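You operate a simulated robot arm through the tools that you are given. There is no shell and no other tool. Be economical: measure what you need, move in short steps, check, and stop when the job is done.

You run a simulated two-armed robot. Do the job below in one go: nothing can be reset, and whatever is moved stays where it is left.

JOB
Take the rag from the deck before the grooved roller and lay it out flat on the flat end of the bench.

The check looks at the end state, three seconds after you hand in, the way a careful person would. Anything else that was tipped, shoved, dropped, spilled or broken makes it a failure.

ROBOT AND FRAMES
Two 7-joint arms with two-finger parallel grippers on one trunk, on a base that drives. Base frame: it is fixed to the floor where the robot stands at the start and does not move with it; the origin is under the middle of the robot, x ahead of it, y to its left, z up; the surface under the hand at the start is at about z = 920. Lengths are in mm, angles in degrees, forces in N, time in s.
The left shoulder is at the start at [50, 165, 1030], the right one opposite. With the tool pointing down near the work surface each hand reaches from about 100 to 680 mm from the robot's upright axis, wherever it stands, measured 20 degrees to its own side. Places, roughly: flat end of the bench [700, 1400, 900]. Payload 3.91 kg a hand.
The TCP of each hand is the grasp point between the finger pads, 30 mm short of the fingertips. In the tool frame z runs along the fingers and y along their closing line. The gripper opens to 110 mm. The fingers are 20 mm wide and 10 mm thick; the gripper's body (48 by 112 mm) begins 55 mm behind the TCP.
Orientation is told as [roll, pitch, yaw] about the base's x, y, z axes, in that order, counted from this pose: with the fingers straight down and closing along the base's y, the tool's x points along the base's -x, its y along +y and its z along -z.

CONTROLS
- The arms move only by the tool play_rows. It takes "left_steps", "right_steps" or both (then of equal length, played together; a hand with none holds still); each is a list of rows, each an object of numbers (a shift or turn left out is 0, a gripper value left out holds the last): "dx", "dy", "dz": the shift along the tool's x, y, z in m; "wx", "wy", "wz": the turn, a rotation vector about the tool's x, y, z in degrees; "hand": the opening, from 0 (shut) to 1 (fully open). In form: [{"dx": .., "dy": .., "dz": .., "wx": .., "wy": .., "wz": .., "hand": ..}, ...]. A call has 1 to 12 rows; each row shifts and turns the commanded pose from where the row before left it, along the tool's axes as they then stand. A row lasts 0.2 s, in which the tool goes at most 50 mm and 8.6 degrees; a call with a longer step from one row to the next is refused whole, and so is a gripper value outside its range. Where a pose cannot be reached the arm comes as near as it can. A force on the tool above 40 N (or 10 N above the force at the start of the call, whichever is more), or a blocked arm, ends the call early, and 0.2 s more pass. Each finger travels about 45 mm/s and halts on what it meets, pressing with about 44 N; the grip force reading is that of the motor and also rises with nothing between the fingers. The clock runs only during rows and for 0.2 s after the last one: add rows that do not move to give the fingers time. The reply holds the time, the measured pose of the TCP, the force on the tool along the base axes, the opening and the grip force, in the units named above and with some noise, with the torque about the TCP (base axes, N m) and any sound that the robot's microphone picked up.
- Cameras (640 x 400 px; columns grow to the right, rows downward): "scene" is now at [117, 27.1, 1238.7]; the picture's right is [0.26, -0.97, 0.00], its down [-0.19, -0.05, -0.98] and it looks along [0.95, 0.25, -0.19] (base axes); focal length 252 px, centre (320, 200). "left" rides on the left gripper at [73, -17, -103] in its tool frame; the picture's right is [0.23, 0.97, 0.00], its down [-0.76, 0.18, -0.62] and it looks along [-0.61, 0.14, 0.78] (tool axes); focal length 222 px, centre (320, 200). "right" rides on the right gripper at [72, 17, -103] in its tool frame; the picture's right is [-0.23, 0.97, 0.00], its down [-0.76, -0.18, -0.62] and it looks along [-0.61, -0.14, 0.78] (tool axes); focal length 222 px, centre (320, 200). There is no depth. A picture from a camera that has moved, and an enlarged one, comes with that camera's place and axes in the base frame and with its lens.
- camera(camera): a new picture of that camera. It takes no simulated time.
- raise_lower(by): slides the trunk up (or, below 0, down) by that many mm; the arms and the scene camera ride with it, the base frame stays. It gives what a move gives, with no picture.
- drive_base(legs): drives the robot by 1 to 6 legs, each [ahead, left, turn to the left] in mm, mm and degrees, along the robot's own axes; the way and the turn of a leg run together, so that a leg with both is an arc; at most 1500 mm and 180 degrees a leg. The arms and the cameras ride along, it lands a little off, and it stops where it bumps. It gives what a move gives.
- pan_tilt(pan, tilt): turns the head with the scene camera to pan (to the left, within 80 degrees either way) and tilt (down, from -29 to 69), counted from straight ahead of the robot. It gives what a move gives.
- zoom(camera, box): a new picture of the part [left, top, right, bottom] of that camera's present view, enlarged. It takes no simulated time.
- job_done(): hands the job in; it is judged then, once.

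Go step by step. Nothing tells you exact positions but the pictures and the camera data: compare them with the known pose of the tool, close in by small moves and look again before you grip or let go. The budget is 120 turns and 92 pictures, counting those below and the enlarged ones. Unless the task says otherwise, let go and move clear before handing in.

The tools are called after ">>>" by a JSON object that holds its "method" and its "body". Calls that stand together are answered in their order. play_rows: Moves the arms, as the interface text tells. Its arguments: {"type":"object","properties":{"left_steps":{"type":"array","items":{"type":"object","properties":{"dx":{"type":"number"},"dy":{"type":"number"},"dz":{"type":"number"},"wx":{"type":"number"},"wy":{"type":"number"},"wz":{"type":"number"},"hand":{"type":"number"}}}},"right_steps":{"type":"array","items":{"type":"object","properties":{"dx":{"type":"number"},"dy":{"type":"number"},"dz":{"type":"number"},"wx":{"type":"number"},"wy":{"type":"number"},"wz":{"type":"number"},"hand":{"type":"number"}}}}},"required":[]} The other tools are called the same way: raise_lower (by) slides the trunk up or down; drive_base (legs) drives the base; pan_tilt (pan, tilt) turns the head that bears the scene camera; camera (camera) takes a picture; zoom (camera, box) takes an enlarged picture of a part of a camera's view; job_done () hands the job in.

At the start:

```text
time: 0.0
left_position: [358.6, 212.8, 1147.9]
left_tool_rot: [-0.1, 0.1, 0.1]
left_wrist_force: [0.6, 0.3, 0.1]
left_wrist_torque: [-0.05, 0.0, 0.0]
left_gripper_width: 109.9
left_grip_force: 0.0
right_position: [411.3, -65.0, 1064.4]
right_tool_rot: [0.0, 0.0, 0.0]
right_wrist_force: [0.8, 0.5, 0.2]
right_wrist_torque: [-0.01, -0.02, 0.03]
right_gripper_width: 110.0
right_grip_force: 0.1
trunk travel left (down, up): [-250.0, 253.0]
robot x, y, heading: [2.8, 0.8, -0.0]
head pan, tilt: [14.8, 11.2]
```

scene: 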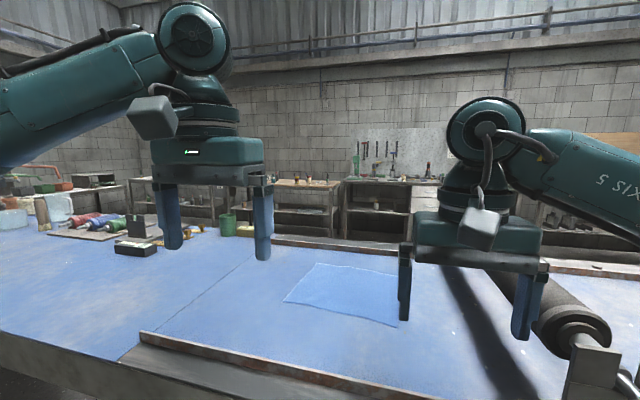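
right: 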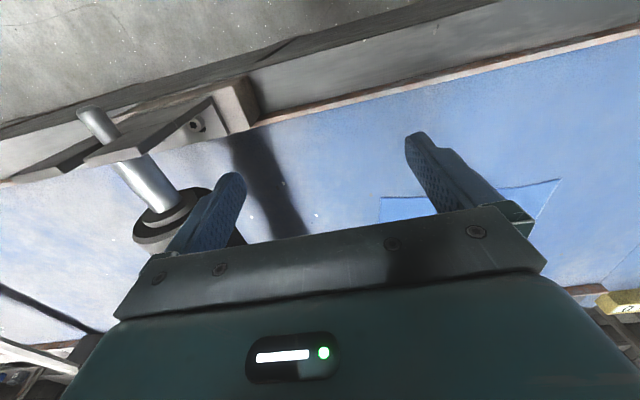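
left: 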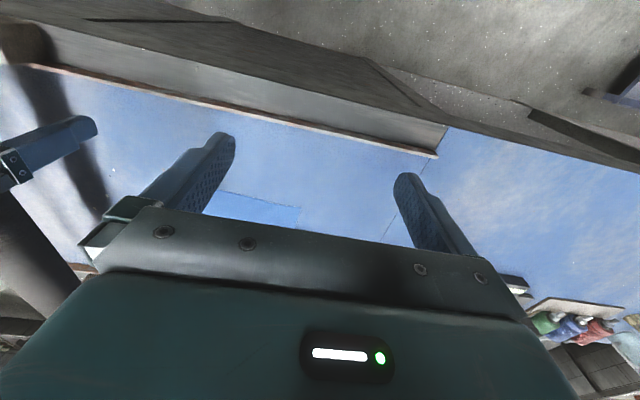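

The blue rag lies on the blue deck at roughly x 560–780, y -10–220. I'll look at it more closely and then at the flat end of the bench.

>>> {"method": "zoom", "body": {"camera": "scene", "box": [240, 220, 480, 370]}}

>>> {"method": "pan_tilt", "body": {"pan": 65, "tilt": 20}}

>>> {"method": "camera", "body": {"camera": "scene"}}

```text
2.67 times, centred on (360, 295) of scene
camera zoom: at [117.0, 27.1, 1238.7], right [0.26, -0.97, 0.0], down [-0.19, -0.05, -0.98], along [0.95, 0.25, -0.19], focal length 672 px, centre (213, -53)
```

zoom: 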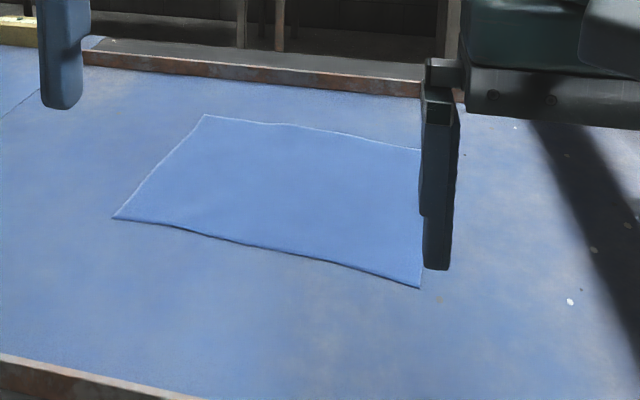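

```text
time: 1.2
left_position: [359.0, 212.8, 1148.5]
left_tool_rot: [0.0, 0.1, 0.1]
left_wrist_force: [0.6, 0.5, 0.1]
left_wrist_torque: [0.0, 0.0, -0.04]
left_gripper_width: 110.1
left_grip_force: 0.1
right_position: [412.2, -65.6, 1065.0]
right_tool_rot: [0.0, 0.1, 0.0]
right_wrist_force: [-0.7, 0.8, 0.1]
right_wrist_torque: [-0.01, -0.01, -0.01]
right_gripper_width: 109.9
right_grip_force: 0.1
trunk travel left (down, up): [-250.0, 253.0]
robot x, y, heading: [-1.6, -0.1, -0.0]
head pan, tilt: [65.0, 20.0]
```

```text
87 pictures are left
camera scene: at [66.3, 87.7, 1224.4], right [0.91, -0.42, 0.0], down [-0.14, -0.31, -0.94], along [0.4, 0.85, -0.34], focal length 252 px, centre (320, 200)
```

scene: 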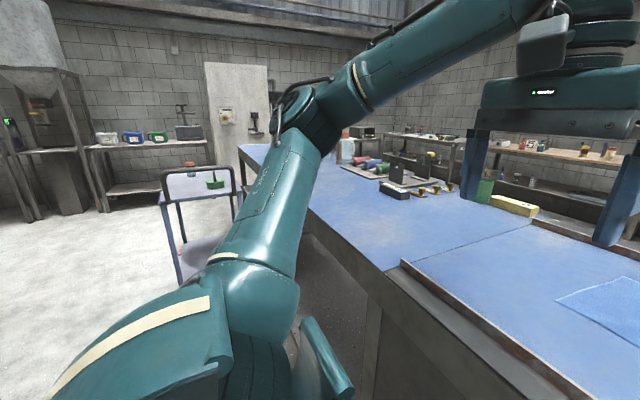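

The rag is a flat sheet about 200 x 230 mm. I'll shift the base left so it's centred, then look at it again.

>>> {"method": "drive_base", "body": {"legs": [[0, 105, 0]]}}

>>> {"method": "pan_tilt", "body": {"pan": 0, "tilt": 35}}

>>> {"method": "camera", "body": {"camera": "scene"}}

```text
time: 2.8
left_position: [357.6, 315.9, 1148.7]
left_tool_rot: [0.0, 0.1, 0.1]
left_wrist_force: [-0.5, 0.7, 0.9]
left_wrist_torque: [0.0, 0.01, -0.02]
left_gripper_width: 110.1
left_grip_force: 0.0
right_position: [411.3, 39.5, 1064.7]
right_tool_rot: [0.0, 0.0, 0.0]
right_wrist_force: [-0.4, 0.1, -0.7]
right_wrist_torque: [0.0, 0.02, 0.01]
right_gripper_width: 110.0
right_grip_force: 0.1
trunk travel left (down, up): [-250.0, 253.0]
robot x, y, heading: [0.9, 102.4, -0.0]
head pan, tilt: [65.0, 20.0]
```

```text
time: 4.1
left_position: [356.9, 316.8, 1148.6]
left_tool_rot: [0.1, 0.1, 0.1]
left_wrist_force: [0.3, -0.1, -1.0]
left_wrist_torque: [0.0, 0.04, -0.02]
left_gripper_width: 110.1
left_grip_force: 0.1
right_position: [411.2, 39.5, 1065.9]
right_tool_rot: [0.1, 0.0, 0.1]
right_wrist_force: [0.5, -0.2, -0.1]
right_wrist_torque: [0.0, -0.01, 0.01]
right_gripper_width: 109.9
right_grip_force: 0.0
trunk travel left (down, up): [-250.0, 253.0]
robot x, y, heading: [-0.5, 104.8, 0.1]
head pan, tilt: [0.0, 35.0]
```

```text
86 pictures are left
camera scene: at [114.9, 107.1, 1200.6], right [0.0, -1.0, 0.0], down [-0.57, 0.0, -0.82], along [0.82, 0.0, -0.57], focal length 252 px, centre (320, 200)
```

scene: 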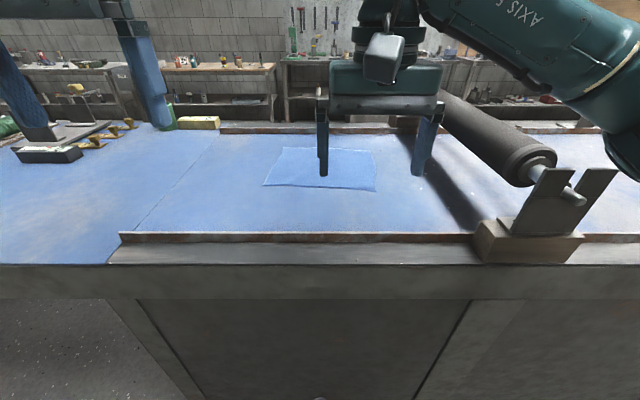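

The corners are near-left ≈(571,228), near-right ≈(551,-10), far-left ≈(778,211) and far-right ≈(757,-43). I'll bring both hands above the two near corners with the grippers partly open.

>>> {"method": "play_rows", "body": {"left_steps": [{"dx": -0.0385, "dy": -0.018, "dz": 0.0247, "hand": 0.5}, {"dx": -0.0385, "dy": -0.018, "dz": 0.0247}, {"dx": -0.0385, "dy": -0.018, "dz": 0.0247}, {"dx": -0.0385, "dy": -0.018, "dz": 0.0247}, {"dx": -0.0385, "dy": -0.018, "dz": 0.0247}, {"dx": -0.0385, "dy": -0.018, "dz": 0.0247}, {}], "right_steps": [{"dx": -0.0265, "dy": -0.0045, "dz": 0.011, "hand": 0.5}, {"dx": -0.0265, "dy": -0.0045, "dz": 0.011}, {"dx": -0.0265, "dy": -0.0045, "dz": 0.011}, {"dx": -0.0265, "dy": -0.0045, "dz": 0.011}, {"dx": -0.0265, "dy": -0.0045, "dz": 0.011}, {"dx": -0.0265, "dy": -0.0045, "dz": 0.011}, {}]}}

>>> {"method": "camera", "body": {"camera": "left"}}

>>> {"method": "camera", "body": {"camera": "right"}}

>>> {"method": "zoom", "body": {"camera": "scene", "box": [220, 110, 420, 235]}}

```text
time: 5.9
left_position: [580.0, 207.9, 1002.6]
left_tool_rot: [-0.1, -0.5, -0.3]
left_wrist_force: [0.8, -0.7, -0.3]
left_wrist_torque: [0.01, -0.01, -0.02]
left_gripper_width: 54.7
left_grip_force: 0.1
right_position: [563.4, -2.6, 1030.4]
right_tool_rot: [0.1, -3.6, -1.8]
right_wrist_force: [-0.2, 0.0, -0.4]
right_wrist_torque: [0.02, -0.02, -0.04]
right_gripper_width: 55.0
right_grip_force: 0.0
trunk travel left (down, up): [-250.0, 253.0]
robot x, y, heading: [-2.1, 101.9, -0.4]
head pan, tilt: [0.0, 35.0]
stopped in row 7 (right hand): the arm was blocked; the commanded pose is now the measured one
```

```text
85 pictures are left
camera left: at [504.2, 191.6, 1105.5], right [-0.22, 0.97, 0.0], down [0.76, 0.18, 0.63], along [0.61, 0.14, -0.78], focal length 222 px, centre (320, 200)
```

left: 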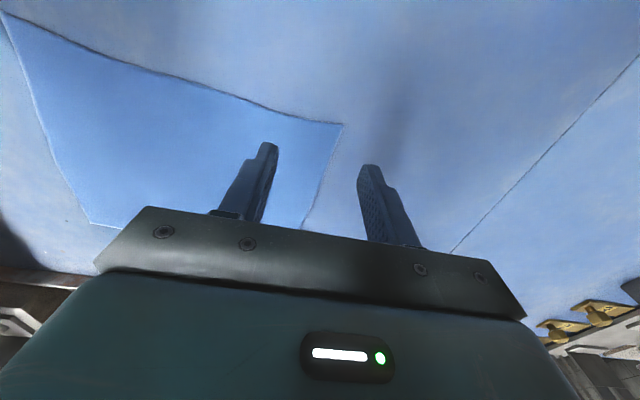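

```text
84 pictures are left
camera right: at [486.2, 16.3, 1129.8], right [0.26, 0.97, 0.02], down [0.72, -0.2, 0.67], along [0.65, -0.16, -0.74], focal length 222 px, centre (320, 200)
```

right: 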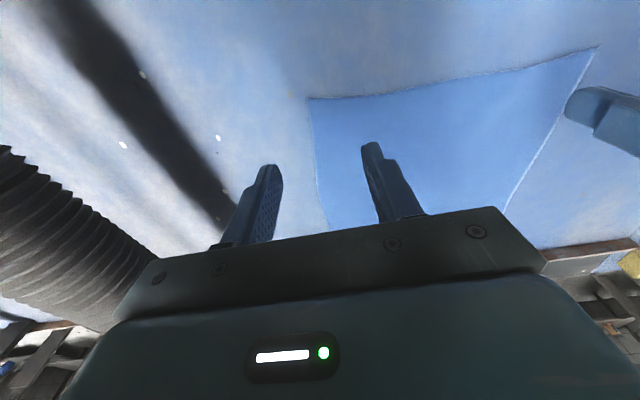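

```text
3.20 times, centred on (320, 172) of scene
camera zoom: at [102.2, 108.2, 1199.3], right [-0.01, -1.0, 0.0], down [-0.56, 0.0, -0.83], along [0.83, -0.01, -0.56], focal length 806 px, centre (320, 288)
```

zoom: 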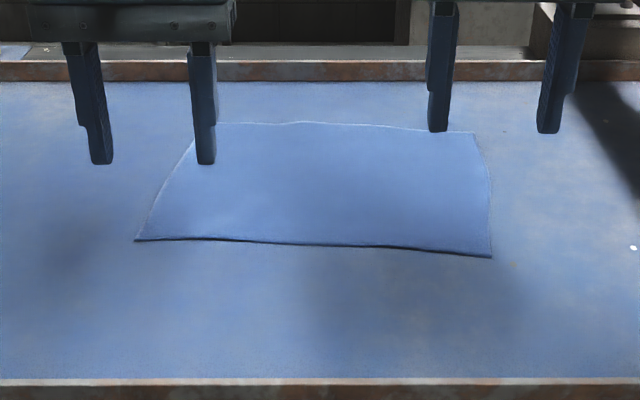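

The right arm was blocked, perhaps by the roller or its mount. I'll check what it touches.

>>> {"method": "pan_tilt", "body": {"pan": -40, "tilt": 25}}

>>> {"method": "camera", "body": {"camera": "scene"}}

```text
time: 7.0
left_position: [579.2, 208.9, 1007.5]
left_tool_rot: [0.0, -0.5, -0.1]
left_wrist_force: [0.7, 0.6, 0.3]
left_wrist_torque: [-0.04, -0.02, -0.01]
left_gripper_width: 55.0
left_grip_force: 0.0
right_position: [563.2, 0.4, 1030.4]
right_tool_rot: [0.2, -3.3, -1.3]
right_wrist_force: [-0.5, -0.1, 0.3]
right_wrist_torque: [0.02, 0.02, 0.02]
right_gripper_width: 55.1
right_grip_force: 0.1
trunk travel left (down, up): [-250.0, 253.0]
robot x, y, heading: [-3.1, 102.9, -0.0]
head pan, tilt: [-40.0, 25.0]
```

```text
82 pictures are left
camera scene: at [84.3, 48.1, 1217.6], right [-0.64, -0.77, -0.01], down [-0.31, 0.27, -0.91], along [0.7, -0.58, -0.41], focal length 252 px, centre (320, 200)
```

scene: 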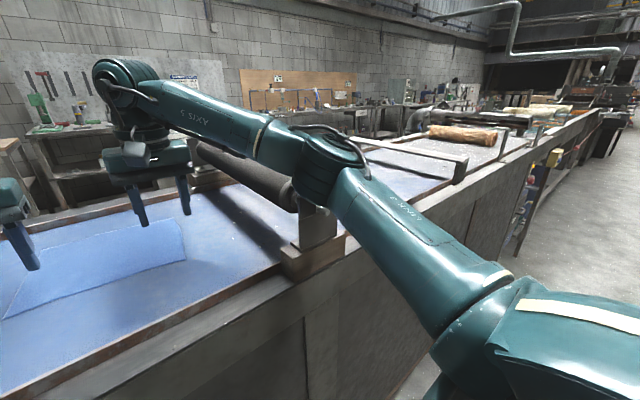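

The right forearm and elbow are resting against the roller's mount. I'll raise the trunk to lift the elbows clear, then shift the base further left.

>>> {"method": "raise_lower", "body": {"by": 180}}

>>> {"method": "drive_base", "body": {"legs": [[0, 70, 0]]}}

>>> {"method": "camera", "body": {"camera": "scene"}}

```text
time: 9.0
left_position: [588.9, 209.3, 1179.7]
left_tool_rot: [-0.1, 0.3, -0.1]
left_wrist_force: [-0.4, 0.7, 0.0]
left_wrist_torque: [-0.02, 0.0, 0.0]
left_gripper_width: 55.0
left_grip_force: 0.0
right_position: [571.6, 1.6, 1198.2]
right_tool_rot: [0.2, -2.1, -1.1]
right_wrist_force: [-0.5, 0.1, 0.6]
right_wrist_torque: [-0.01, -0.02, -0.04]
right_gripper_width: 55.1
right_grip_force: 0.1
trunk travel left (down, up): [-430.0, 73.0]
robot x, y, heading: [0.6, 110.3, -0.1]
head pan, tilt: [-40.0, 25.0]
```

```text
time: 10.3
left_position: [588.0, 276.2, 1179.4]
left_tool_rot: [0.0, 0.1, -0.2]
left_wrist_force: [-0.3, 0.3, -0.1]
left_wrist_torque: [0.02, 0.0, 0.01]
left_gripper_width: 55.0
left_grip_force: 0.0
right_position: [572.4, 70.0, 1199.0]
right_tool_rot: [0.2, -2.1, -1.3]
right_wrist_force: [-0.2, 0.3, -0.1]
right_wrist_torque: [0.0, -0.02, 0.04]
right_gripper_width: 54.8
right_grip_force: 0.1
trunk travel left (down, up): [-430.0, 73.0]
robot x, y, heading: [-2.9, 171.8, -0.1]
head pan, tilt: [-40.0, 25.0]
```

```text
81 pictures are left
camera scene: at [96.2, 117.1, 1396.3], right [-0.65, -0.76, 0.0], down [-0.32, 0.27, -0.91], along [0.69, -0.58, -0.42], focal length 252 px, centre (320, 200)
```

scene: 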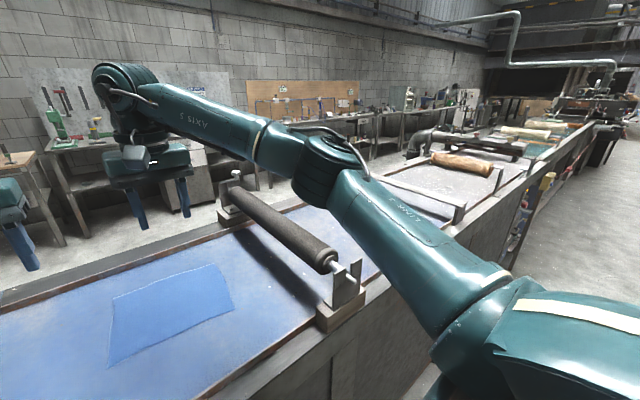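

The arms are clear now and nothing was disturbed. Next I bring both hands over the near corners at z≈1000, narrowed to about 40 mm.

>>> {"method": "play_rows", "body": {"left_steps": [{"dy": -0.016, "dz": 0.036, "hand": 0.36}, {"dy": -0.016, "dz": 0.036}, {"dy": -0.016, "dz": 0.036}, {"dy": -0.016, "dz": 0.036}, {"dy": -0.016, "dz": 0.036}, {}], "right_steps": [{"dy": -0.0092, "dz": 0.04, "wy": 2.1, "wz": -1.3, "hand": 0.36}, {"dy": -0.0092, "dz": 0.04}, {"dy": -0.0092, "dz": 0.04}, {"dy": -0.0092, "dz": 0.04}, {"dy": -0.0092, "dz": 0.04}, {}]}}

>>> {"method": "pan_tilt", "body": {"pan": -10, "tilt": 40}}

>>> {"method": "camera", "body": {"camera": "scene"}}

>>> {"method": "camera", "body": {"camera": "left"}}

>>> {"method": "camera", "body": {"camera": "right"}}

```text
time: 11.7
left_position: [585.6, 194.6, 999.9]
left_tool_rot: [-0.1, 0.1, -0.1]
left_wrist_force: [0.0, 0.9, -0.6]
left_wrist_torque: [0.01, 0.01, -0.01]
left_gripper_width: 39.8
left_grip_force: 0.1
right_position: [573.3, 25.6, 996.1]
right_tool_rot: [0.2, 0.0, 0.2]
right_wrist_force: [-0.1, -0.6, 0.5]
right_wrist_torque: [-0.02, 0.02, 0.02]
right_gripper_width: 39.7
right_grip_force: 0.1
trunk travel left (down, up): [-430.0, 73.0]
robot x, y, heading: [2.3, 173.6, -0.3]
head pan, tilt: [-40.0, 25.0]
```

```text
time: 12.6
left_position: [584.1, 194.6, 999.8]
left_tool_rot: [0.0, 0.1, -0.2]
left_wrist_force: [0.2, 1.0, 0.2]
left_wrist_torque: [0.02, -0.01, 0.03]
left_gripper_width: 39.6
left_grip_force: 0.1
right_position: [572.8, 25.1, 996.8]
right_tool_rot: [0.2, 0.0, 0.1]
right_wrist_force: [-0.6, -1.0, -0.4]
right_wrist_torque: [0.02, 0.02, -0.03]
right_gripper_width: 39.5
right_grip_force: 0.1
trunk travel left (down, up): [-430.0, 73.0]
robot x, y, heading: [-1.6, 171.9, -0.4]
head pan, tilt: [-10.0, 40.0]
```

```text
80 pictures are left
camera scene: at [109.5, 160.9, 1373.0], right [-0.18, -0.98, 0.0], down [-0.63, 0.11, -0.77], along [0.75, -0.14, -0.64], focal length 252 px, centre (320, 200)
```

scene: 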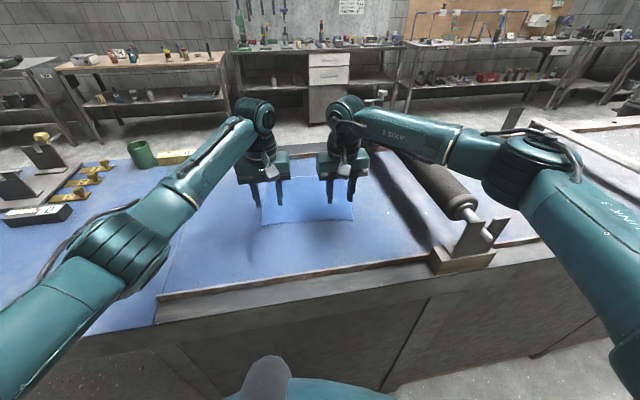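

```text
79 pictures are left
camera left: at [511.9, 179.4, 1103.8], right [-0.22, 0.97, 0.0], down [0.76, 0.18, 0.62], along [0.61, 0.14, -0.78], focal length 222 px, centre (320, 200)
```

left: 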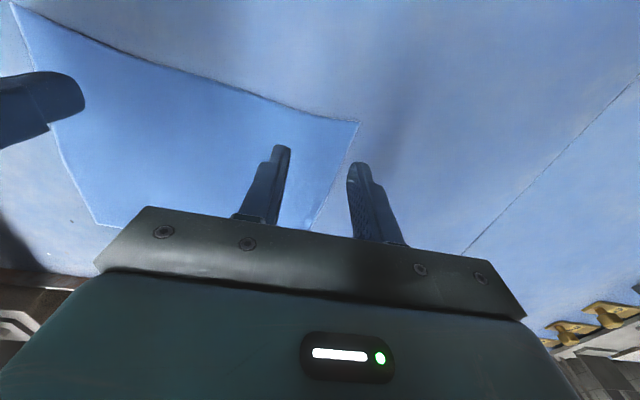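

```text
78 pictures are left
camera right: at [501.8, 41.2, 1101.1], right [0.23, 0.97, 0.0], down [0.76, -0.18, 0.62], along [0.61, -0.14, -0.78], focal length 222 px, centre (320, 200)
```

right: 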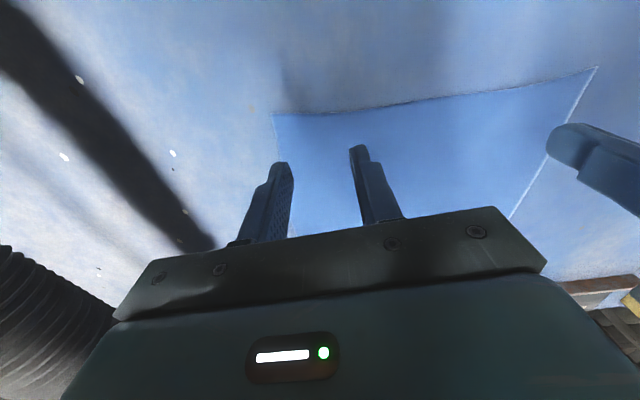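

The wrist cameras confirm the corners at (568,225) and (548,-8), z≈920. I'll descend to just above the cloth.

>>> {"method": "play_rows", "body": {"left_steps": [{"dz": 0.02}, {"dz": 0.017}, {"dz": 0.008}, {}], "right_steps": [{"dz": 0.02}, {"dz": 0.014}, {"dz": 0.008}, {}]}}

>>> {"method": "zoom", "body": {"camera": "left", "box": [200, 80, 440, 230]}}

>>> {"method": "zoom", "body": {"camera": "right", "box": [200, 80, 440, 230]}}

>>> {"method": "zoom", "body": {"camera": "scene", "box": [220, 140, 380, 240]}}

```text
time: 13.6
left_position: [586.8, 196.5, 953.6]
left_tool_rot: [0.0, 0.1, -0.1]
left_wrist_force: [-0.3, -0.2, 0.6]
left_wrist_torque: [-0.01, -0.01, 0.0]
left_gripper_width: 39.7
left_grip_force: 0.2
right_position: [573.4, 26.2, 955.2]
right_tool_rot: [0.1, 0.0, 0.1]
right_wrist_force: [0.9, 0.1, -0.1]
right_wrist_torque: [0.0, -0.05, 0.01]
right_gripper_width: 39.9
right_grip_force: 0.1
trunk travel left (down, up): [-430.0, 73.0]
robot x, y, heading: [0.8, 174.8, -0.2]
head pan, tilt: [-10.0, 40.0]
```

```text
2.67 times, centred on (320, 155) of left
camera zoom: at [512.6, 180.9, 1058.5], right [-0.22, 0.97, 0.0], down [0.76, 0.18, 0.62], along [0.61, 0.14, -0.78], focal length 592 px, centre (320, 320)
```

zoom: 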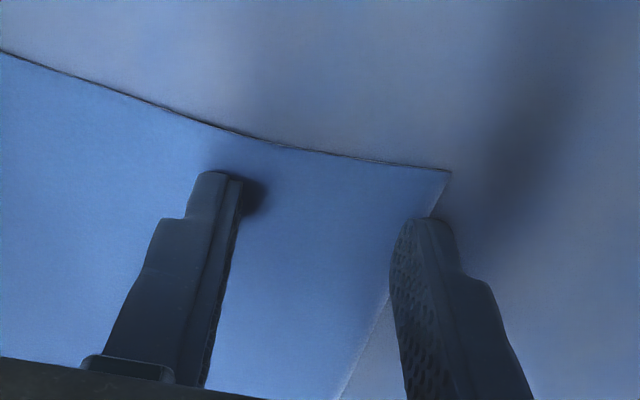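

```text
2.67 times, centred on (320, 155) of right
camera zoom: at [502.9, 40.9, 1060.1], right [0.23, 0.97, 0.0], down [0.76, -0.18, 0.62], along [0.61, -0.14, -0.78], focal length 592 px, centre (320, 320)
```

zoom: 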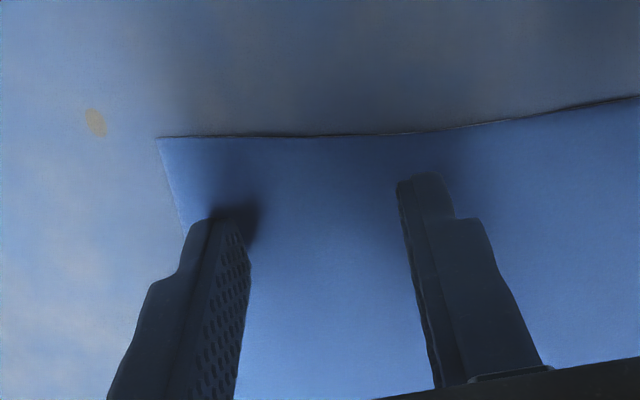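

```text
4.00 times, centred on (300, 190) of scene
camera zoom: at [109.4, 161.0, 1373.0], right [-0.18, -0.98, 0.0], down [-0.63, 0.11, -0.77], along [0.75, -0.14, -0.64], focal length 1008 px, centre (400, 240)
```

zoom: 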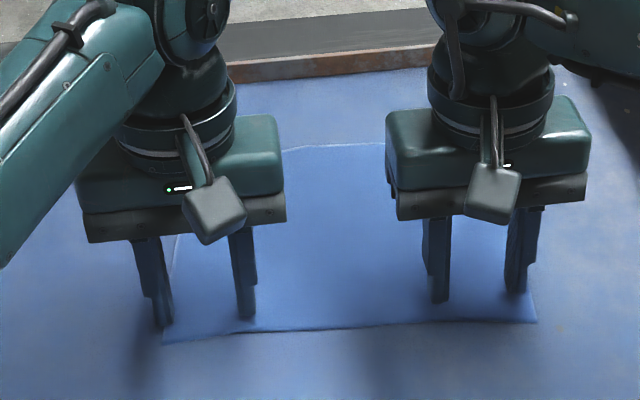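

The left outer finger sits on the side edge, so I'll shift it inward. Then I'll creep down to touch the cloth.

>>> {"method": "play_rows", "body": {"left_steps": [{"dx": 0.005, "dy": -0.012}, {"dz": 0.001}, {"dz": 0.001}, {"dz": 0.001}, {"dz": 0.001}, {}], "right_steps": [{"dx": 0.005}, {"dz": 0.001}, {"dz": 0.0015}, {"dz": 0.0015}, {"dz": 0.0015}, {}]}}

```text
time: 15.0
left_position: [581.3, 184.7, 951.3]
left_tool_rot: [0.0, -0.1, -0.2]
left_wrist_force: [2.3, 0.6, 6.4]
left_wrist_torque: [0.09, -0.08, 0.01]
left_gripper_width: 39.5
left_grip_force: 0.0
right_position: [568.9, 24.0, 951.0]
right_tool_rot: [0.3, -0.1, 0.1]
right_wrist_force: [1.6, -0.5, 4.6]
right_wrist_torque: [-0.08, -0.04, 0.03]
right_gripper_width: 39.8
right_grip_force: 0.1
trunk travel left (down, up): [-430.0, 73.0]
robot x, y, heading: [1.7, 171.6, -0.5]
head pan, tilt: [-10.0, 40.0]
```

Both fingertips press lightly (5–6 N) on the cloth. Closing both hands now.

>>> {"method": "play_rows", "body": {"left_steps": [{"dz": 0.0005, "hand": 0}, {}, {}, {}, {}], "right_steps": [{"dz": 0.0007, "hand": 0}, {}, {}, {}, {}]}}

>>> {"method": "zoom", "body": {"camera": "left", "box": [200, 80, 440, 230]}}

>>> {"method": "zoom", "body": {"camera": "right", "box": [200, 80, 440, 230]}}

```text
time: 16.2
left_position: [580.9, 183.8, 951.9]
left_tool_rot: [-0.1, -0.1, -0.2]
left_wrist_force: [0.5, -3.9, 10.9]
left_wrist_torque: [-0.13, -0.05, -0.05]
left_gripper_width: 1.7
left_grip_force: 42.0
right_position: [567.2, 24.4, 951.0]
right_tool_rot: [0.3, -0.3, 0.1]
right_wrist_force: [1.4, 0.7, 13.4]
right_wrist_torque: [0.05, -0.03, -0.02]
right_gripper_width: 0.1
right_grip_force: 37.4
trunk travel left (down, up): [-430.0, 73.0]
robot x, y, heading: [-0.0, 171.6, -0.3]
head pan, tilt: [-10.0, 40.0]
```

```text
2.67 times, centred on (320, 155) of left
camera zoom: at [506.4, 167.8, 1055.2], right [-0.22, 0.97, 0.0], down [0.76, 0.18, 0.62], along [0.61, 0.14, -0.78], focal length 592 px, centre (320, 320)
```

zoom: 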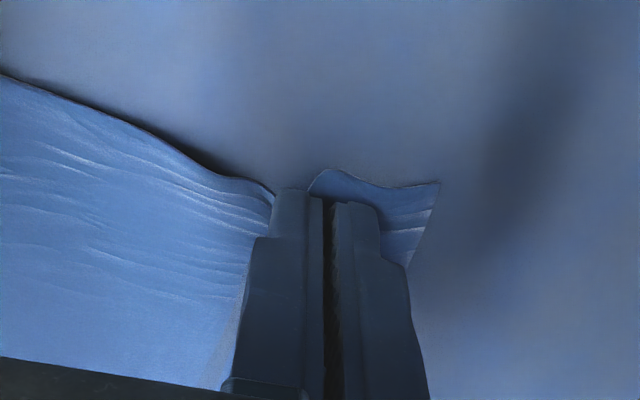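

```text
2.67 times, centred on (320, 155) of right
camera zoom: at [496.4, 40.6, 1055.3], right [0.22, 0.97, 0.0], down [0.76, -0.18, 0.63], along [0.61, -0.14, -0.78], focal length 592 px, centre (320, 320)
```

zoom: 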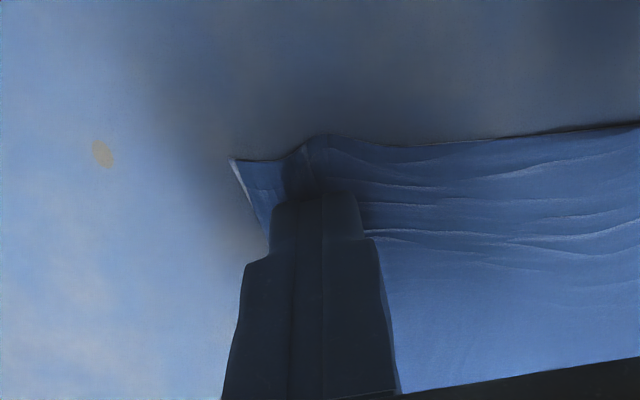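

The left hand caught a fold (1.7 mm), but the right one closed empty (0.1 mm). I'll reopen the right, press slightly deeper and close again.

>>> {"method": "play_rows", "body": {"right_steps": [{"dz": -0.006, "hand": 0.32}, {}, {}, {"dz": 0.005}, {"dz": 0.002}, {"dz": 0.001}, {}]}}

>>> {"method": "zoom", "body": {"camera": "right", "box": [200, 80, 440, 230]}}

```text
time: 17.8
left_position: [580.8, 184.3, 950.8]
left_tool_rot: [-0.1, -0.1, -0.2]
left_wrist_force: [2.4, -2.9, 13.4]
left_wrist_torque: [-0.09, -0.16, 0.0]
left_gripper_width: 1.5
left_grip_force: 41.5
right_position: [566.3, 26.3, 951.1]
right_tool_rot: [0.2, -0.2, 0.2]
right_wrist_force: [2.0, -1.6, 16.5]
right_wrist_torque: [0.1, 0.03, 0.0]
right_gripper_width: 35.1
right_grip_force: 0.0
trunk travel left (down, up): [-430.0, 73.0]
robot x, y, heading: [-1.9, 172.7, -0.1]
head pan, tilt: [-10.0, 40.0]
```

```text
2.67 times, centred on (320, 155) of right
camera zoom: at [496.0, 40.1, 1055.0], right [0.23, 0.97, 0.01], down [0.76, -0.18, 0.63], along [0.61, -0.14, -0.78], focal length 592 px, centre (320, 320)
```

zoom: 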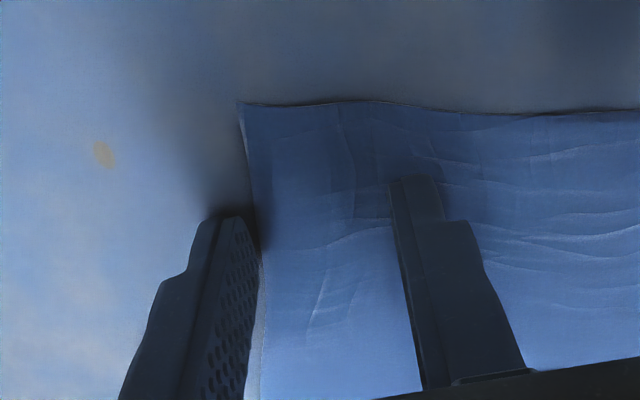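

The cloth has pulled left, so the outer right finger is off it. I'll lift, move inward 18 mm and press again.

>>> {"method": "play_rows", "body": {"right_steps": [{"dz": -0.008}, {"dy": 0.018}, {}, {"dz": 0.006}, {"dz": 0.001}, {"dz": 0.001}, {}, {"hand": 0}, {}, {}, {}, {}]}}

>>> {"method": "zoom", "body": {"camera": "right", "box": [200, 80, 440, 230]}}

```text
time: 20.4
left_position: [579.1, 184.2, 951.5]
left_tool_rot: [0.0, 0.0, -0.3]
left_wrist_force: [2.6, -3.9, 12.7]
left_wrist_torque: [-0.1, -0.19, -0.02]
left_gripper_width: 1.9
left_grip_force: 41.7
right_position: [568.3, 42.2, 950.7]
right_tool_rot: [0.2, -0.3, 0.2]
right_wrist_force: [2.3, -1.5, 22.2]
right_wrist_torque: [-0.08, 0.03, 0.0]
right_gripper_width: 1.6
right_grip_force: 41.4
trunk travel left (down, up): [-430.0, 73.0]
robot x, y, heading: [-2.9, 171.3, -0.3]
head pan, tilt: [-10.0, 40.0]
```

```text
2.67 times, centred on (320, 155) of right
camera zoom: at [495.5, 58.3, 1055.1], right [0.23, 0.97, 0.0], down [0.76, -0.18, 0.63], along [0.61, -0.14, -0.78], focal length 592 px, centre (320, 320)
```

zoom: 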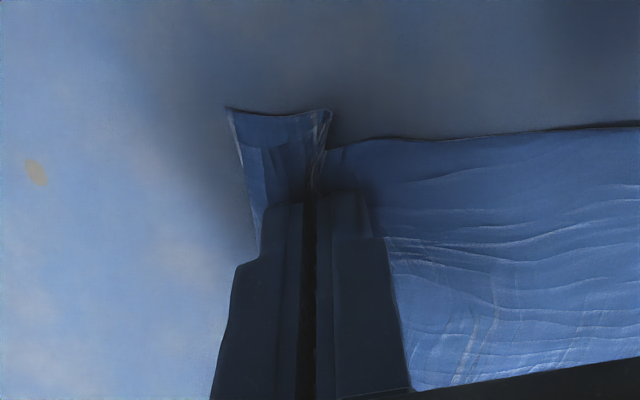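

Both hands now hold a fold (1.9 and 1.6 mm). I'll lift slowly and check.

>>> {"method": "play_rows", "body": {"left_steps": [{"dz": -0.01}, {"dz": -0.02}, {"dz": -0.025}, {"dz": -0.025}, {"dz": -0.025}, {}], "right_steps": [{"dz": -0.01}, {"dz": -0.02}, {"dz": -0.025}, {"dz": -0.025}, {"dz": -0.025}, {}]}}

>>> {"method": "zoom", "body": {"camera": "scene", "box": [200, 120, 400, 245]}}

>>> {"method": "camera", "body": {"camera": "left"}}

```text
time: 21.8
left_position: [582.8, 183.8, 1056.5]
left_tool_rot: [0.0, 0.2, -0.2]
left_wrist_force: [-0.3, 0.4, 0.1]
left_wrist_torque: [0.01, 0.02, 0.03]
left_gripper_width: 1.6
left_grip_force: 41.3
right_position: [567.1, 40.6, 1052.5]
right_tool_rot: [0.2, 0.1, 0.0]
right_wrist_force: [0.5, 0.3, 0.0]
right_wrist_torque: [0.05, -0.01, -0.02]
right_gripper_width: 0.0
right_grip_force: 37.8
trunk travel left (down, up): [-430.0, 73.0]
robot x, y, heading: [1.0, 171.7, 0.1]
head pan, tilt: [-10.0, 40.0]
```

```text
3.20 times, centred on (300, 182) of scene
camera zoom: at [109.7, 161.1, 1373.0], right [-0.18, -0.98, 0.0], down [-0.63, 0.11, -0.77], along [0.75, -0.14, -0.64], focal length 806 px, centre (384, 256)
```

zoom: 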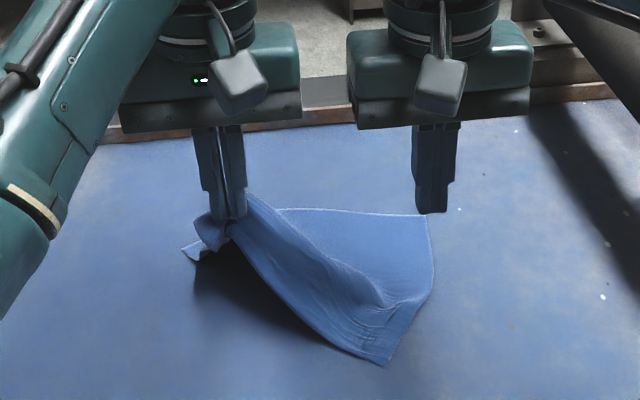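

```text
69 pictures are left
camera left: at [509.1, 168.1, 1159.7], right [-0.22, 0.97, 0.0], down [0.76, 0.18, 0.62], along [0.6, 0.14, -0.78], focal length 222 px, centre (320, 200)
```

left: 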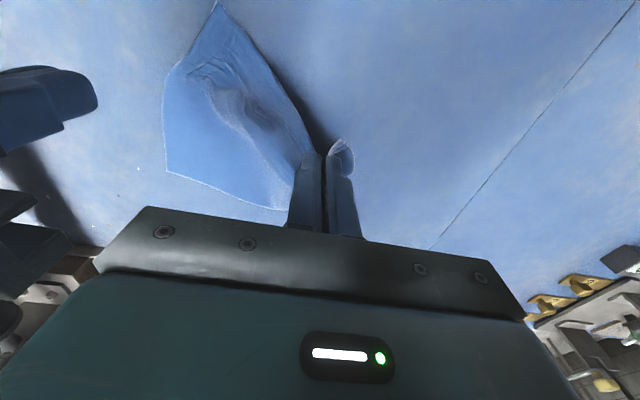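

The left grip holds well, but the right one slipped off. I'll lower the left hand back so the rag settles, then retry the right with a wider pinch.

>>> {"method": "play_rows", "body": {"left_steps": [{"dz": 0.025}, {"dz": 0.025}, {"dz": 0.025}, {"dz": 0.02}, {"dz": 0.005}, {}], "right_steps": [{"hand": 0.5}, {}, {"dz": 0.02}, {"dz": 0.02}, {"dz": 0.02}, {}]}}

>>> {"method": "camera", "body": {"camera": "right"}}

>>> {"method": "zoom", "body": {"camera": "scene", "box": [200, 120, 400, 245]}}

```text
time: 23.2
left_position: [582.3, 183.2, 955.5]
left_tool_rot: [0.0, 0.0, -0.1]
left_wrist_force: [-0.3, -0.1, 1.5]
left_wrist_torque: [0.02, -0.02, 0.01]
left_gripper_width: 1.4
left_grip_force: 41.8
right_position: [566.8, 42.9, 992.3]
right_tool_rot: [0.1, 0.0, 0.1]
right_wrist_force: [0.4, -0.1, -1.2]
right_wrist_torque: [-0.01, -0.03, 0.04]
right_gripper_width: 54.9
right_grip_force: 0.0
trunk travel left (down, up): [-430.0, 73.0]
robot x, y, heading: [1.0, 170.8, -0.2]
head pan, tilt: [-10.0, 40.0]
```

```text
68 pictures are left
camera right: at [496.6, 58.7, 1096.0], right [0.23, 0.97, 0.0], down [0.76, -0.18, 0.62], along [0.61, -0.14, -0.78], focal length 222 px, centre (320, 200)
```

right: 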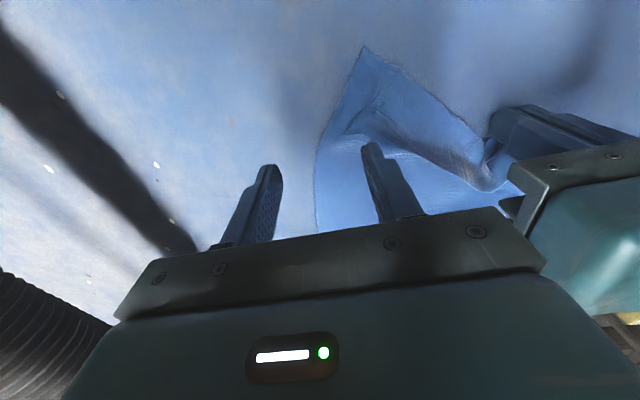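

```text
3.20 times, centred on (300, 182) of scene
camera zoom: at [109.3, 161.1, 1373.0], right [-0.18, -0.98, 0.0], down [-0.63, 0.11, -0.77], along [0.75, -0.14, -0.64], focal length 806 px, centre (384, 256)
```

zoom: 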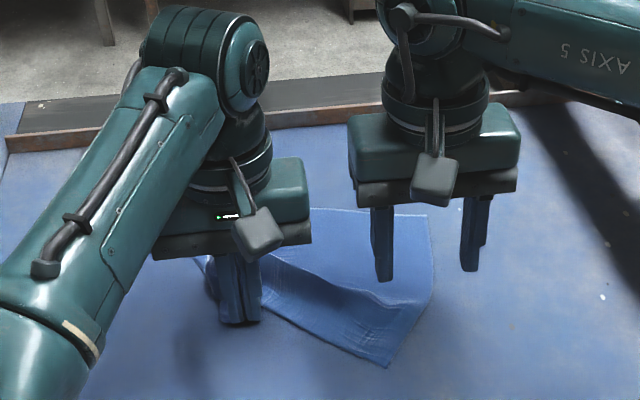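

The rag slewed, and its near-right corner is now near (515,85). I'll pull the left hand outward and back to stretch the near edge, then re-look.

>>> {"method": "play_rows", "body": {"left_steps": [{"dz": -0.008}, {"dy": 0.02, "dx": 0.01}, {"dy": 0.02, "dx": 0.01}, {"dy": 0.02, "dx": 0.01}, {"dy": 0.01, "dx": 0.01}, {}], "right_steps": [{"dz": -0.02}, {"dz": -0.02}, {"dz": -0.02}, {}, {}, {}]}}

>>> {"method": "camera", "body": {"camera": "right"}}

>>> {"method": "zoom", "body": {"camera": "scene", "box": [200, 120, 400, 245]}}

```text
time: 24.6
left_position: [543.2, 253.2, 960.8]
left_tool_rot: [-0.1, 0.2, -0.3]
left_wrist_force: [0.4, 0.5, 0.2]
left_wrist_torque: [-0.02, -0.01, 0.01]
left_gripper_width: 1.7
left_grip_force: 41.4
right_position: [568.3, 42.3, 1053.6]
right_tool_rot: [0.2, 0.1, 0.2]
right_wrist_force: [-0.1, -0.4, -0.3]
right_wrist_torque: [0.0, 0.01, 0.03]
right_gripper_width: 55.1
right_grip_force: 0.0
trunk travel left (down, up): [-430.0, 73.0]
robot x, y, heading: [-4.6, 175.6, 0.3]
head pan, tilt: [-10.0, 40.0]
```

```text
66 pictures are left
camera right: at [497.9, 58.2, 1156.9], right [0.23, 0.97, 0.0], down [0.76, -0.18, 0.62], along [0.61, -0.14, -0.78], focal length 222 px, centre (320, 200)
```

right: 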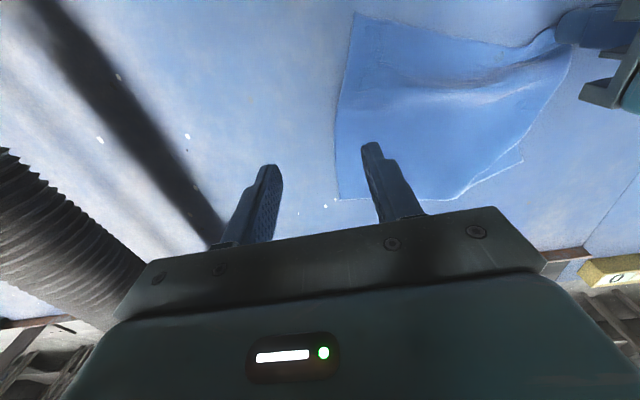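

```text
3.20 times, centred on (300, 182) of scene
camera zoom: at [109.5, 161.0, 1373.0], right [-0.18, -0.98, 0.0], down [-0.63, 0.11, -0.77], along [0.75, -0.14, -0.64], focal length 806 px, centre (384, 256)
```

zoom: 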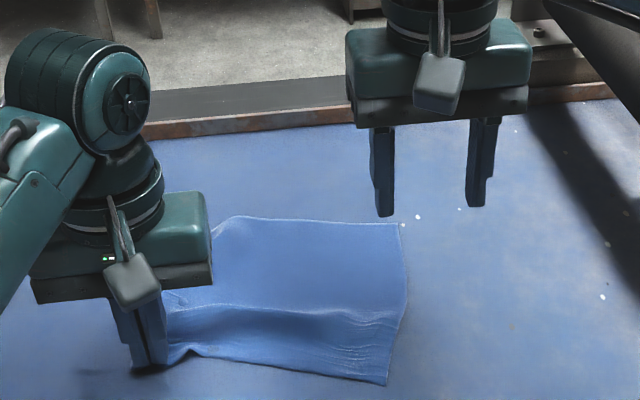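

The stretch worked: the rag is nearly flat, its near-right corner at ≈(498,87), yawed about -15°. I'll move the right hand over that corner, aligned with the near edge.

>>> {"method": "play_rows", "body": {"right_steps": [{"dx": 0.014, "dy": 0.026, "hand": 0.44}, {"dx": 0.014, "dy": 0.026}, {"dx": 0.013, "dy": 0.025}, {"wz": 7.5}, {"wz": 7.5}, {"dz": 0.03}, {"dz": 0.03}, {"dz": 0.025}, {}]}}

>>> {"method": "camera", "body": {"camera": "right"}}

>>> {"method": "zoom", "body": {"camera": "scene", "box": [200, 120, 400, 245]}}

```text
time: 26.6
left_position: [542.2, 253.9, 962.1]
left_tool_rot: [0.0, 0.0, -0.1]
left_wrist_force: [0.2, -0.2, -0.4]
left_wrist_torque: [0.01, 0.0, 0.01]
left_gripper_width: 1.5
left_grip_force: 41.6
right_position: [526.5, 117.6, 968.4]
right_tool_rot: [0.0, 0.0, -15.0]
right_wrist_force: [-0.3, 0.7, -0.4]
right_wrist_torque: [-0.01, -0.02, -0.02]
right_gripper_width: 48.4
right_grip_force: 0.0
trunk travel left (down, up): [-430.0, 73.0]
robot x, y, heading: [-2.6, 174.7, -0.0]
head pan, tilt: [-10.0, 40.0]
```

```text
64 pictures are left
camera right: at [462.3, 152.6, 1071.3], right [0.47, 0.88, 0.0], down [0.69, -0.37, 0.62], along [0.55, -0.29, -0.78], focal length 222 px, centre (320, 200)
```

right: 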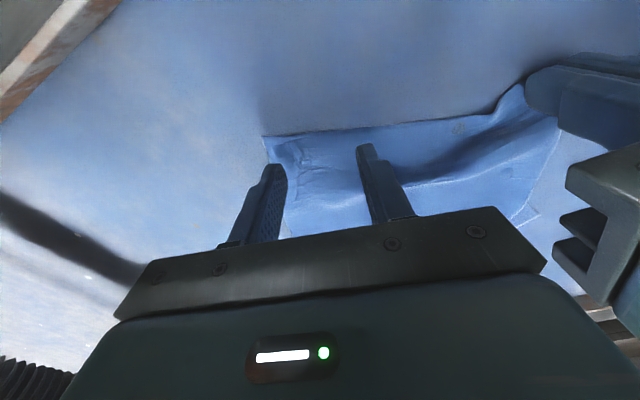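

```text
3.20 times, centred on (300, 182) of scene
camera zoom: at [109.4, 161.1, 1373.0], right [-0.18, -0.98, 0.0], down [-0.63, 0.11, -0.77], along [0.75, -0.14, -0.64], focal length 806 px, centre (384, 256)
```

zoom: 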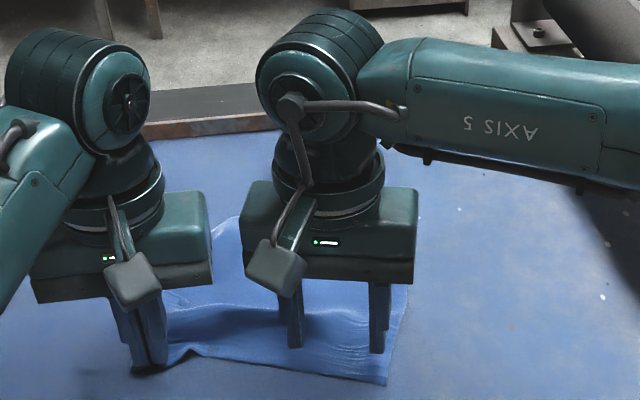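

The alignment looks right. I'll descend, press lightly and close.

>>> {"method": "play_rows", "body": {"right_steps": [{"dz": 0.012}, {"dz": 0.004}, {"dz": 0.0015}, {"dz": 0.0015}, {"dz": 0.001}, {}, {"hand": 0}, {}, {}, {}, {}, {}]}}

>>> {"method": "zoom", "body": {"camera": "right", "box": [200, 80, 440, 230]}}

```text
time: 29.2
left_position: [541.2, 254.5, 963.1]
left_tool_rot: [-0.1, 0.0, -0.2]
left_wrist_force: [-0.8, -8.0, -1.5]
left_wrist_torque: [-0.16, 0.06, -0.13]
left_gripper_width: 1.4
left_grip_force: 41.8
right_position: [526.4, 120.1, 950.9]
right_tool_rot: [0.5, -0.1, -14.7]
right_wrist_force: [-0.3, 12.9, 23.0]
right_wrist_torque: [0.32, 0.02, 0.13]
right_gripper_width: 2.3
right_grip_force: 42.2
trunk travel left (down, up): [-430.0, 73.0]
robot x, y, heading: [-2.8, 174.2, -0.2]
head pan, tilt: [-10.0, 40.0]
```

```text
2.67 times, centred on (320, 155) of right
camera zoom: at [461.0, 155.1, 1055.4], right [0.47, 0.88, 0.01], down [0.69, -0.37, 0.62], along [0.55, -0.29, -0.78], focal length 592 px, centre (320, 320)
```

zoom: 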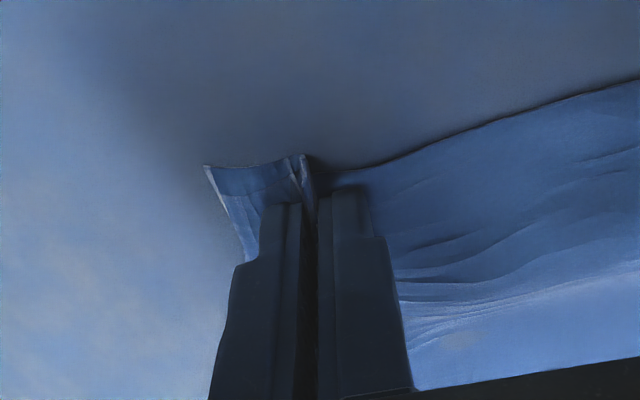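

Right closed on 2.3 mm and the edge is taut between the hands. I'll ease the tension slightly, then lift both.

>>> {"method": "play_rows", "body": {"left_steps": [{"dy": -0.004}, {"dy": -0.004}, {}, {"dz": -0.01}, {"dz": -0.015}, {"dz": -0.02}, {}], "right_steps": [{}, {}, {"dz": -0.005}, {"dz": -0.015}, {"dz": -0.015}, {"dz": -0.02}, {}]}}

>>> {"method": "zoom", "body": {"camera": "scene", "box": [200, 120, 400, 245]}}

```text
time: 30.8
left_position: [543.5, 246.8, 1007.5]
left_tool_rot: [0.0, 0.2, -0.1]
left_wrist_force: [-0.9, -1.2, -0.4]
left_wrist_torque: [-0.01, 0.0, 0.01]
left_gripper_width: 1.5
left_grip_force: 42.2
right_position: [525.7, 118.1, 1002.9]
right_tool_rot: [0.1, 0.0, -14.9]
right_wrist_force: [0.6, 0.7, 0.0]
right_wrist_torque: [0.02, 0.02, 0.01]
right_gripper_width: 2.2
right_grip_force: 42.0
trunk travel left (down, up): [-430.0, 73.0]
robot x, y, heading: [-0.8, 174.8, -0.3]
head pan, tilt: [-10.0, 40.0]
```

```text
3.20 times, centred on (300, 182) of scene
camera zoom: at [109.7, 161.0, 1372.9], right [-0.18, -0.98, 0.0], down [-0.63, 0.11, -0.77], along [0.75, -0.14, -0.64], focal length 806 px, centre (384, 256)
```

zoom: 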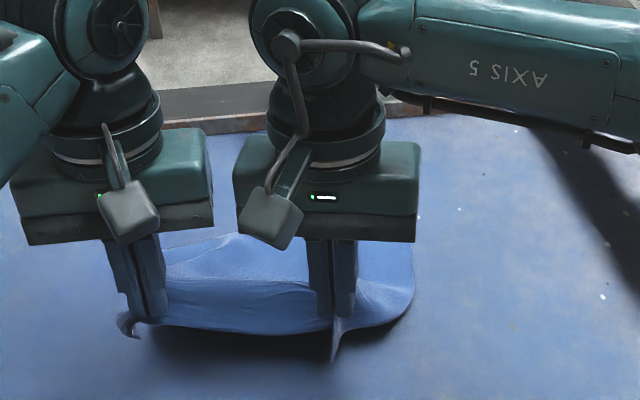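

Both grips hold. I'll raise well clear so the rag hangs free.

>>> {"method": "play_rows", "body": {"left_steps": [{"dz": -0.025}, {"dz": -0.03}, {"dz": -0.03}, {"dz": -0.03}, {"dz": -0.03}, {"dz": -0.03}, {"dz": -0.03}, {"dz": -0.02}, {}, {}], "right_steps": [{"dz": -0.025}, {"dz": -0.03}, {"dz": -0.03}, {"dz": -0.03}, {"dz": -0.03}, {"dz": -0.03}, {"dz": -0.03}, {"dz": -0.02}, {}, {}]}}

>>> {"method": "pan_tilt", "body": {"pan": 20, "tilt": 25}}

>>> {"method": "camera", "body": {"camera": "scene"}}

```text
time: 33.0
left_position: [542.2, 246.7, 1234.2]
left_tool_rot: [0.0, 0.1, -0.3]
left_wrist_force: [0.1, -0.3, 0.5]
left_wrist_torque: [0.0, 0.04, -0.01]
left_gripper_width: 1.5
left_grip_force: 40.7
right_position: [526.1, 117.9, 1229.9]
right_tool_rot: [0.1, 0.0, -14.9]
right_wrist_force: [0.5, 1.5, -0.3]
right_wrist_torque: [0.03, -0.02, 0.04]
right_gripper_width: 2.3
right_grip_force: 42.5
trunk travel left (down, up): [-430.0, 73.0]
robot x, y, heading: [-3.7, 172.5, -0.1]
head pan, tilt: [-10.0, 40.0]
```

```text
time: 34.0
left_position: [541.7, 245.5, 1232.7]
left_tool_rot: [0.0, 0.2, -0.3]
left_wrist_force: [-0.2, -1.2, 0.6]
left_wrist_torque: [-0.01, 0.03, -0.01]
left_gripper_width: 1.3
left_grip_force: 41.5
right_position: [526.7, 117.6, 1229.7]
right_tool_rot: [0.0, 0.1, -14.9]
right_wrist_force: [1.2, 1.3, -0.1]
right_wrist_torque: [0.05, 0.01, 0.03]
right_gripper_width: 2.4
right_grip_force: 43.1
trunk travel left (down, up): [-430.0, 73.0]
robot x, y, heading: [-3.9, 171.5, -0.2]
head pan, tilt: [20.0, 25.0]
```

```text
60 pictures are left
camera scene: at [112.5, 207.2, 1396.3], right [0.34, -0.94, 0.0], down [-0.4, -0.14, -0.91], along [0.85, 0.31, -0.42], focal length 252 px, centre (320, 200)
```

scene: 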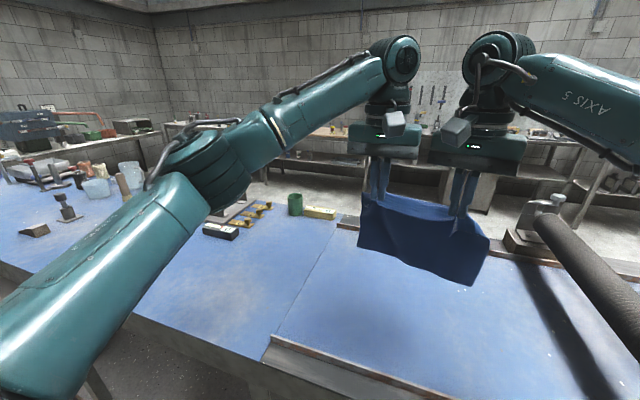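

The rag hangs nicely between both hands. Now I'll look left along the bench for the free flat area.

>>> {"method": "pan_tilt", "body": {"pan": 58, "tilt": 15}}

>>> {"method": "camera", "body": {"camera": "scene"}}

```text
time: 35.0
left_position: [541.6, 247.5, 1232.5]
left_tool_rot: [0.0, 0.1, -0.2]
left_wrist_force: [0.2, -1.8, -0.4]
left_wrist_torque: [0.0, 0.04, 0.02]
left_gripper_width: 1.5
left_grip_force: 41.1
right_position: [526.7, 117.0, 1229.9]
right_tool_rot: [0.1, 0.0, -14.9]
right_wrist_force: [0.1, 1.0, 0.4]
right_wrist_torque: [0.01, 0.0, 0.04]
right_gripper_width: 2.1
right_grip_force: 42.2
trunk travel left (down, up): [-430.0, 73.0]
robot x, y, heading: [0.2, 173.5, -0.2]
head pan, tilt: [58.0, 15.0]
```

```text
59 pictures are left
camera scene: at [75.6, 255.1, 1412.5], right [0.85, -0.53, 0.0], down [-0.14, -0.22, -0.97], along [0.51, 0.82, -0.26], focal length 252 px, centre (320, 200)
```

scene: 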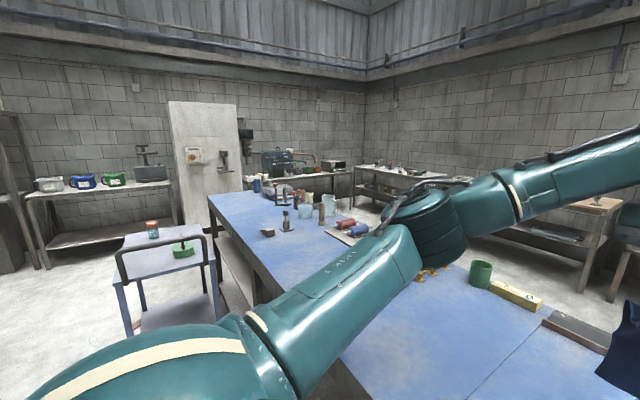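

The flat end runs from the seam at y≈425 to y≈2150, with assorted items on it. I'll drive partway along and look down at the free area.

>>> {"method": "drive_base", "body": {"legs": [[0, 500, 0]]}}

>>> {"method": "camera", "body": {"camera": "scene"}}

>>> {"method": "pan_tilt", "body": {"pan": 5, "tilt": 35}}

>>> {"method": "camera", "body": {"camera": "scene"}}

```text
time: 39.9
left_position: [541.9, 745.8, 1232.6]
left_tool_rot: [0.0, 0.2, 0.0]
left_wrist_force: [0.1, -0.8, -0.4]
left_wrist_torque: [-0.01, 0.03, 0.03]
left_gripper_width: 1.4
left_grip_force: 41.5
right_position: [527.8, 616.8, 1230.6]
right_tool_rot: [0.1, 0.0, -14.7]
right_wrist_force: [0.4, 0.2, -0.7]
right_wrist_torque: [0.04, 0.0, 0.01]
right_gripper_width: 2.1
right_grip_force: 42.2
trunk travel left (down, up): [-430.0, 73.0]
robot x, y, heading: [-3.8, 671.4, -0.0]
head pan, tilt: [58.0, 15.0]
```

```text
58 pictures are left
camera scene: at [75.7, 752.4, 1412.5], right [0.85, -0.53, 0.0], down [-0.14, -0.22, -0.97], along [0.51, 0.82, -0.26], focal length 252 px, centre (320, 200)
```

scene: 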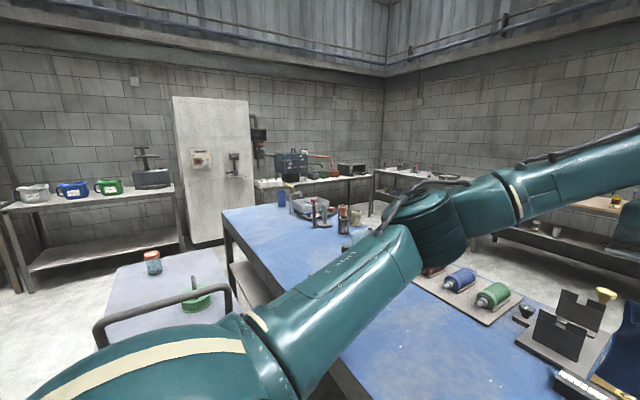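

```text
time: 41.1
left_position: [541.4, 745.1, 1232.2]
left_tool_rot: [-0.1, 0.0, 0.0]
left_wrist_force: [-0.7, -1.0, -0.7]
left_wrist_torque: [0.02, 0.02, 0.02]
left_gripper_width: 1.8
left_grip_force: 41.5
right_position: [528.5, 616.8, 1229.4]
right_tool_rot: [0.1, 0.0, -14.7]
right_wrist_force: [0.4, 0.6, -0.6]
right_wrist_torque: [0.01, 0.02, 0.04]
right_gripper_width: 2.3
right_grip_force: 41.7
trunk travel left (down, up): [-430.0, 73.0]
robot x, y, heading: [-2.3, 668.0, -0.1]
head pan, tilt: [5.0, 35.0]
```

```text
57 pictures are left
camera scene: at [114.0, 680.9, 1380.6], right [0.09, -1.0, 0.0], down [-0.57, -0.05, -0.82], along [0.82, 0.07, -0.57], focal length 252 px, centre (320, 200)
```

scene: 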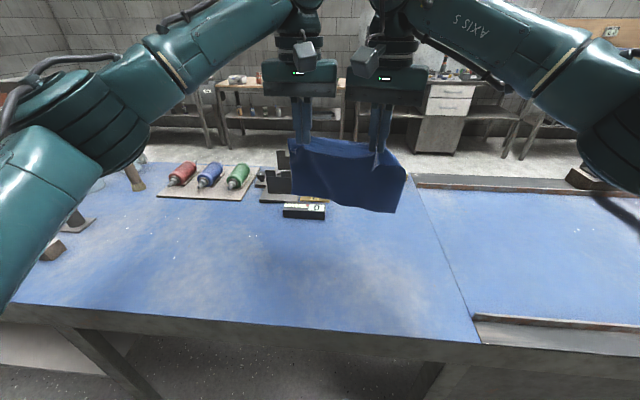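

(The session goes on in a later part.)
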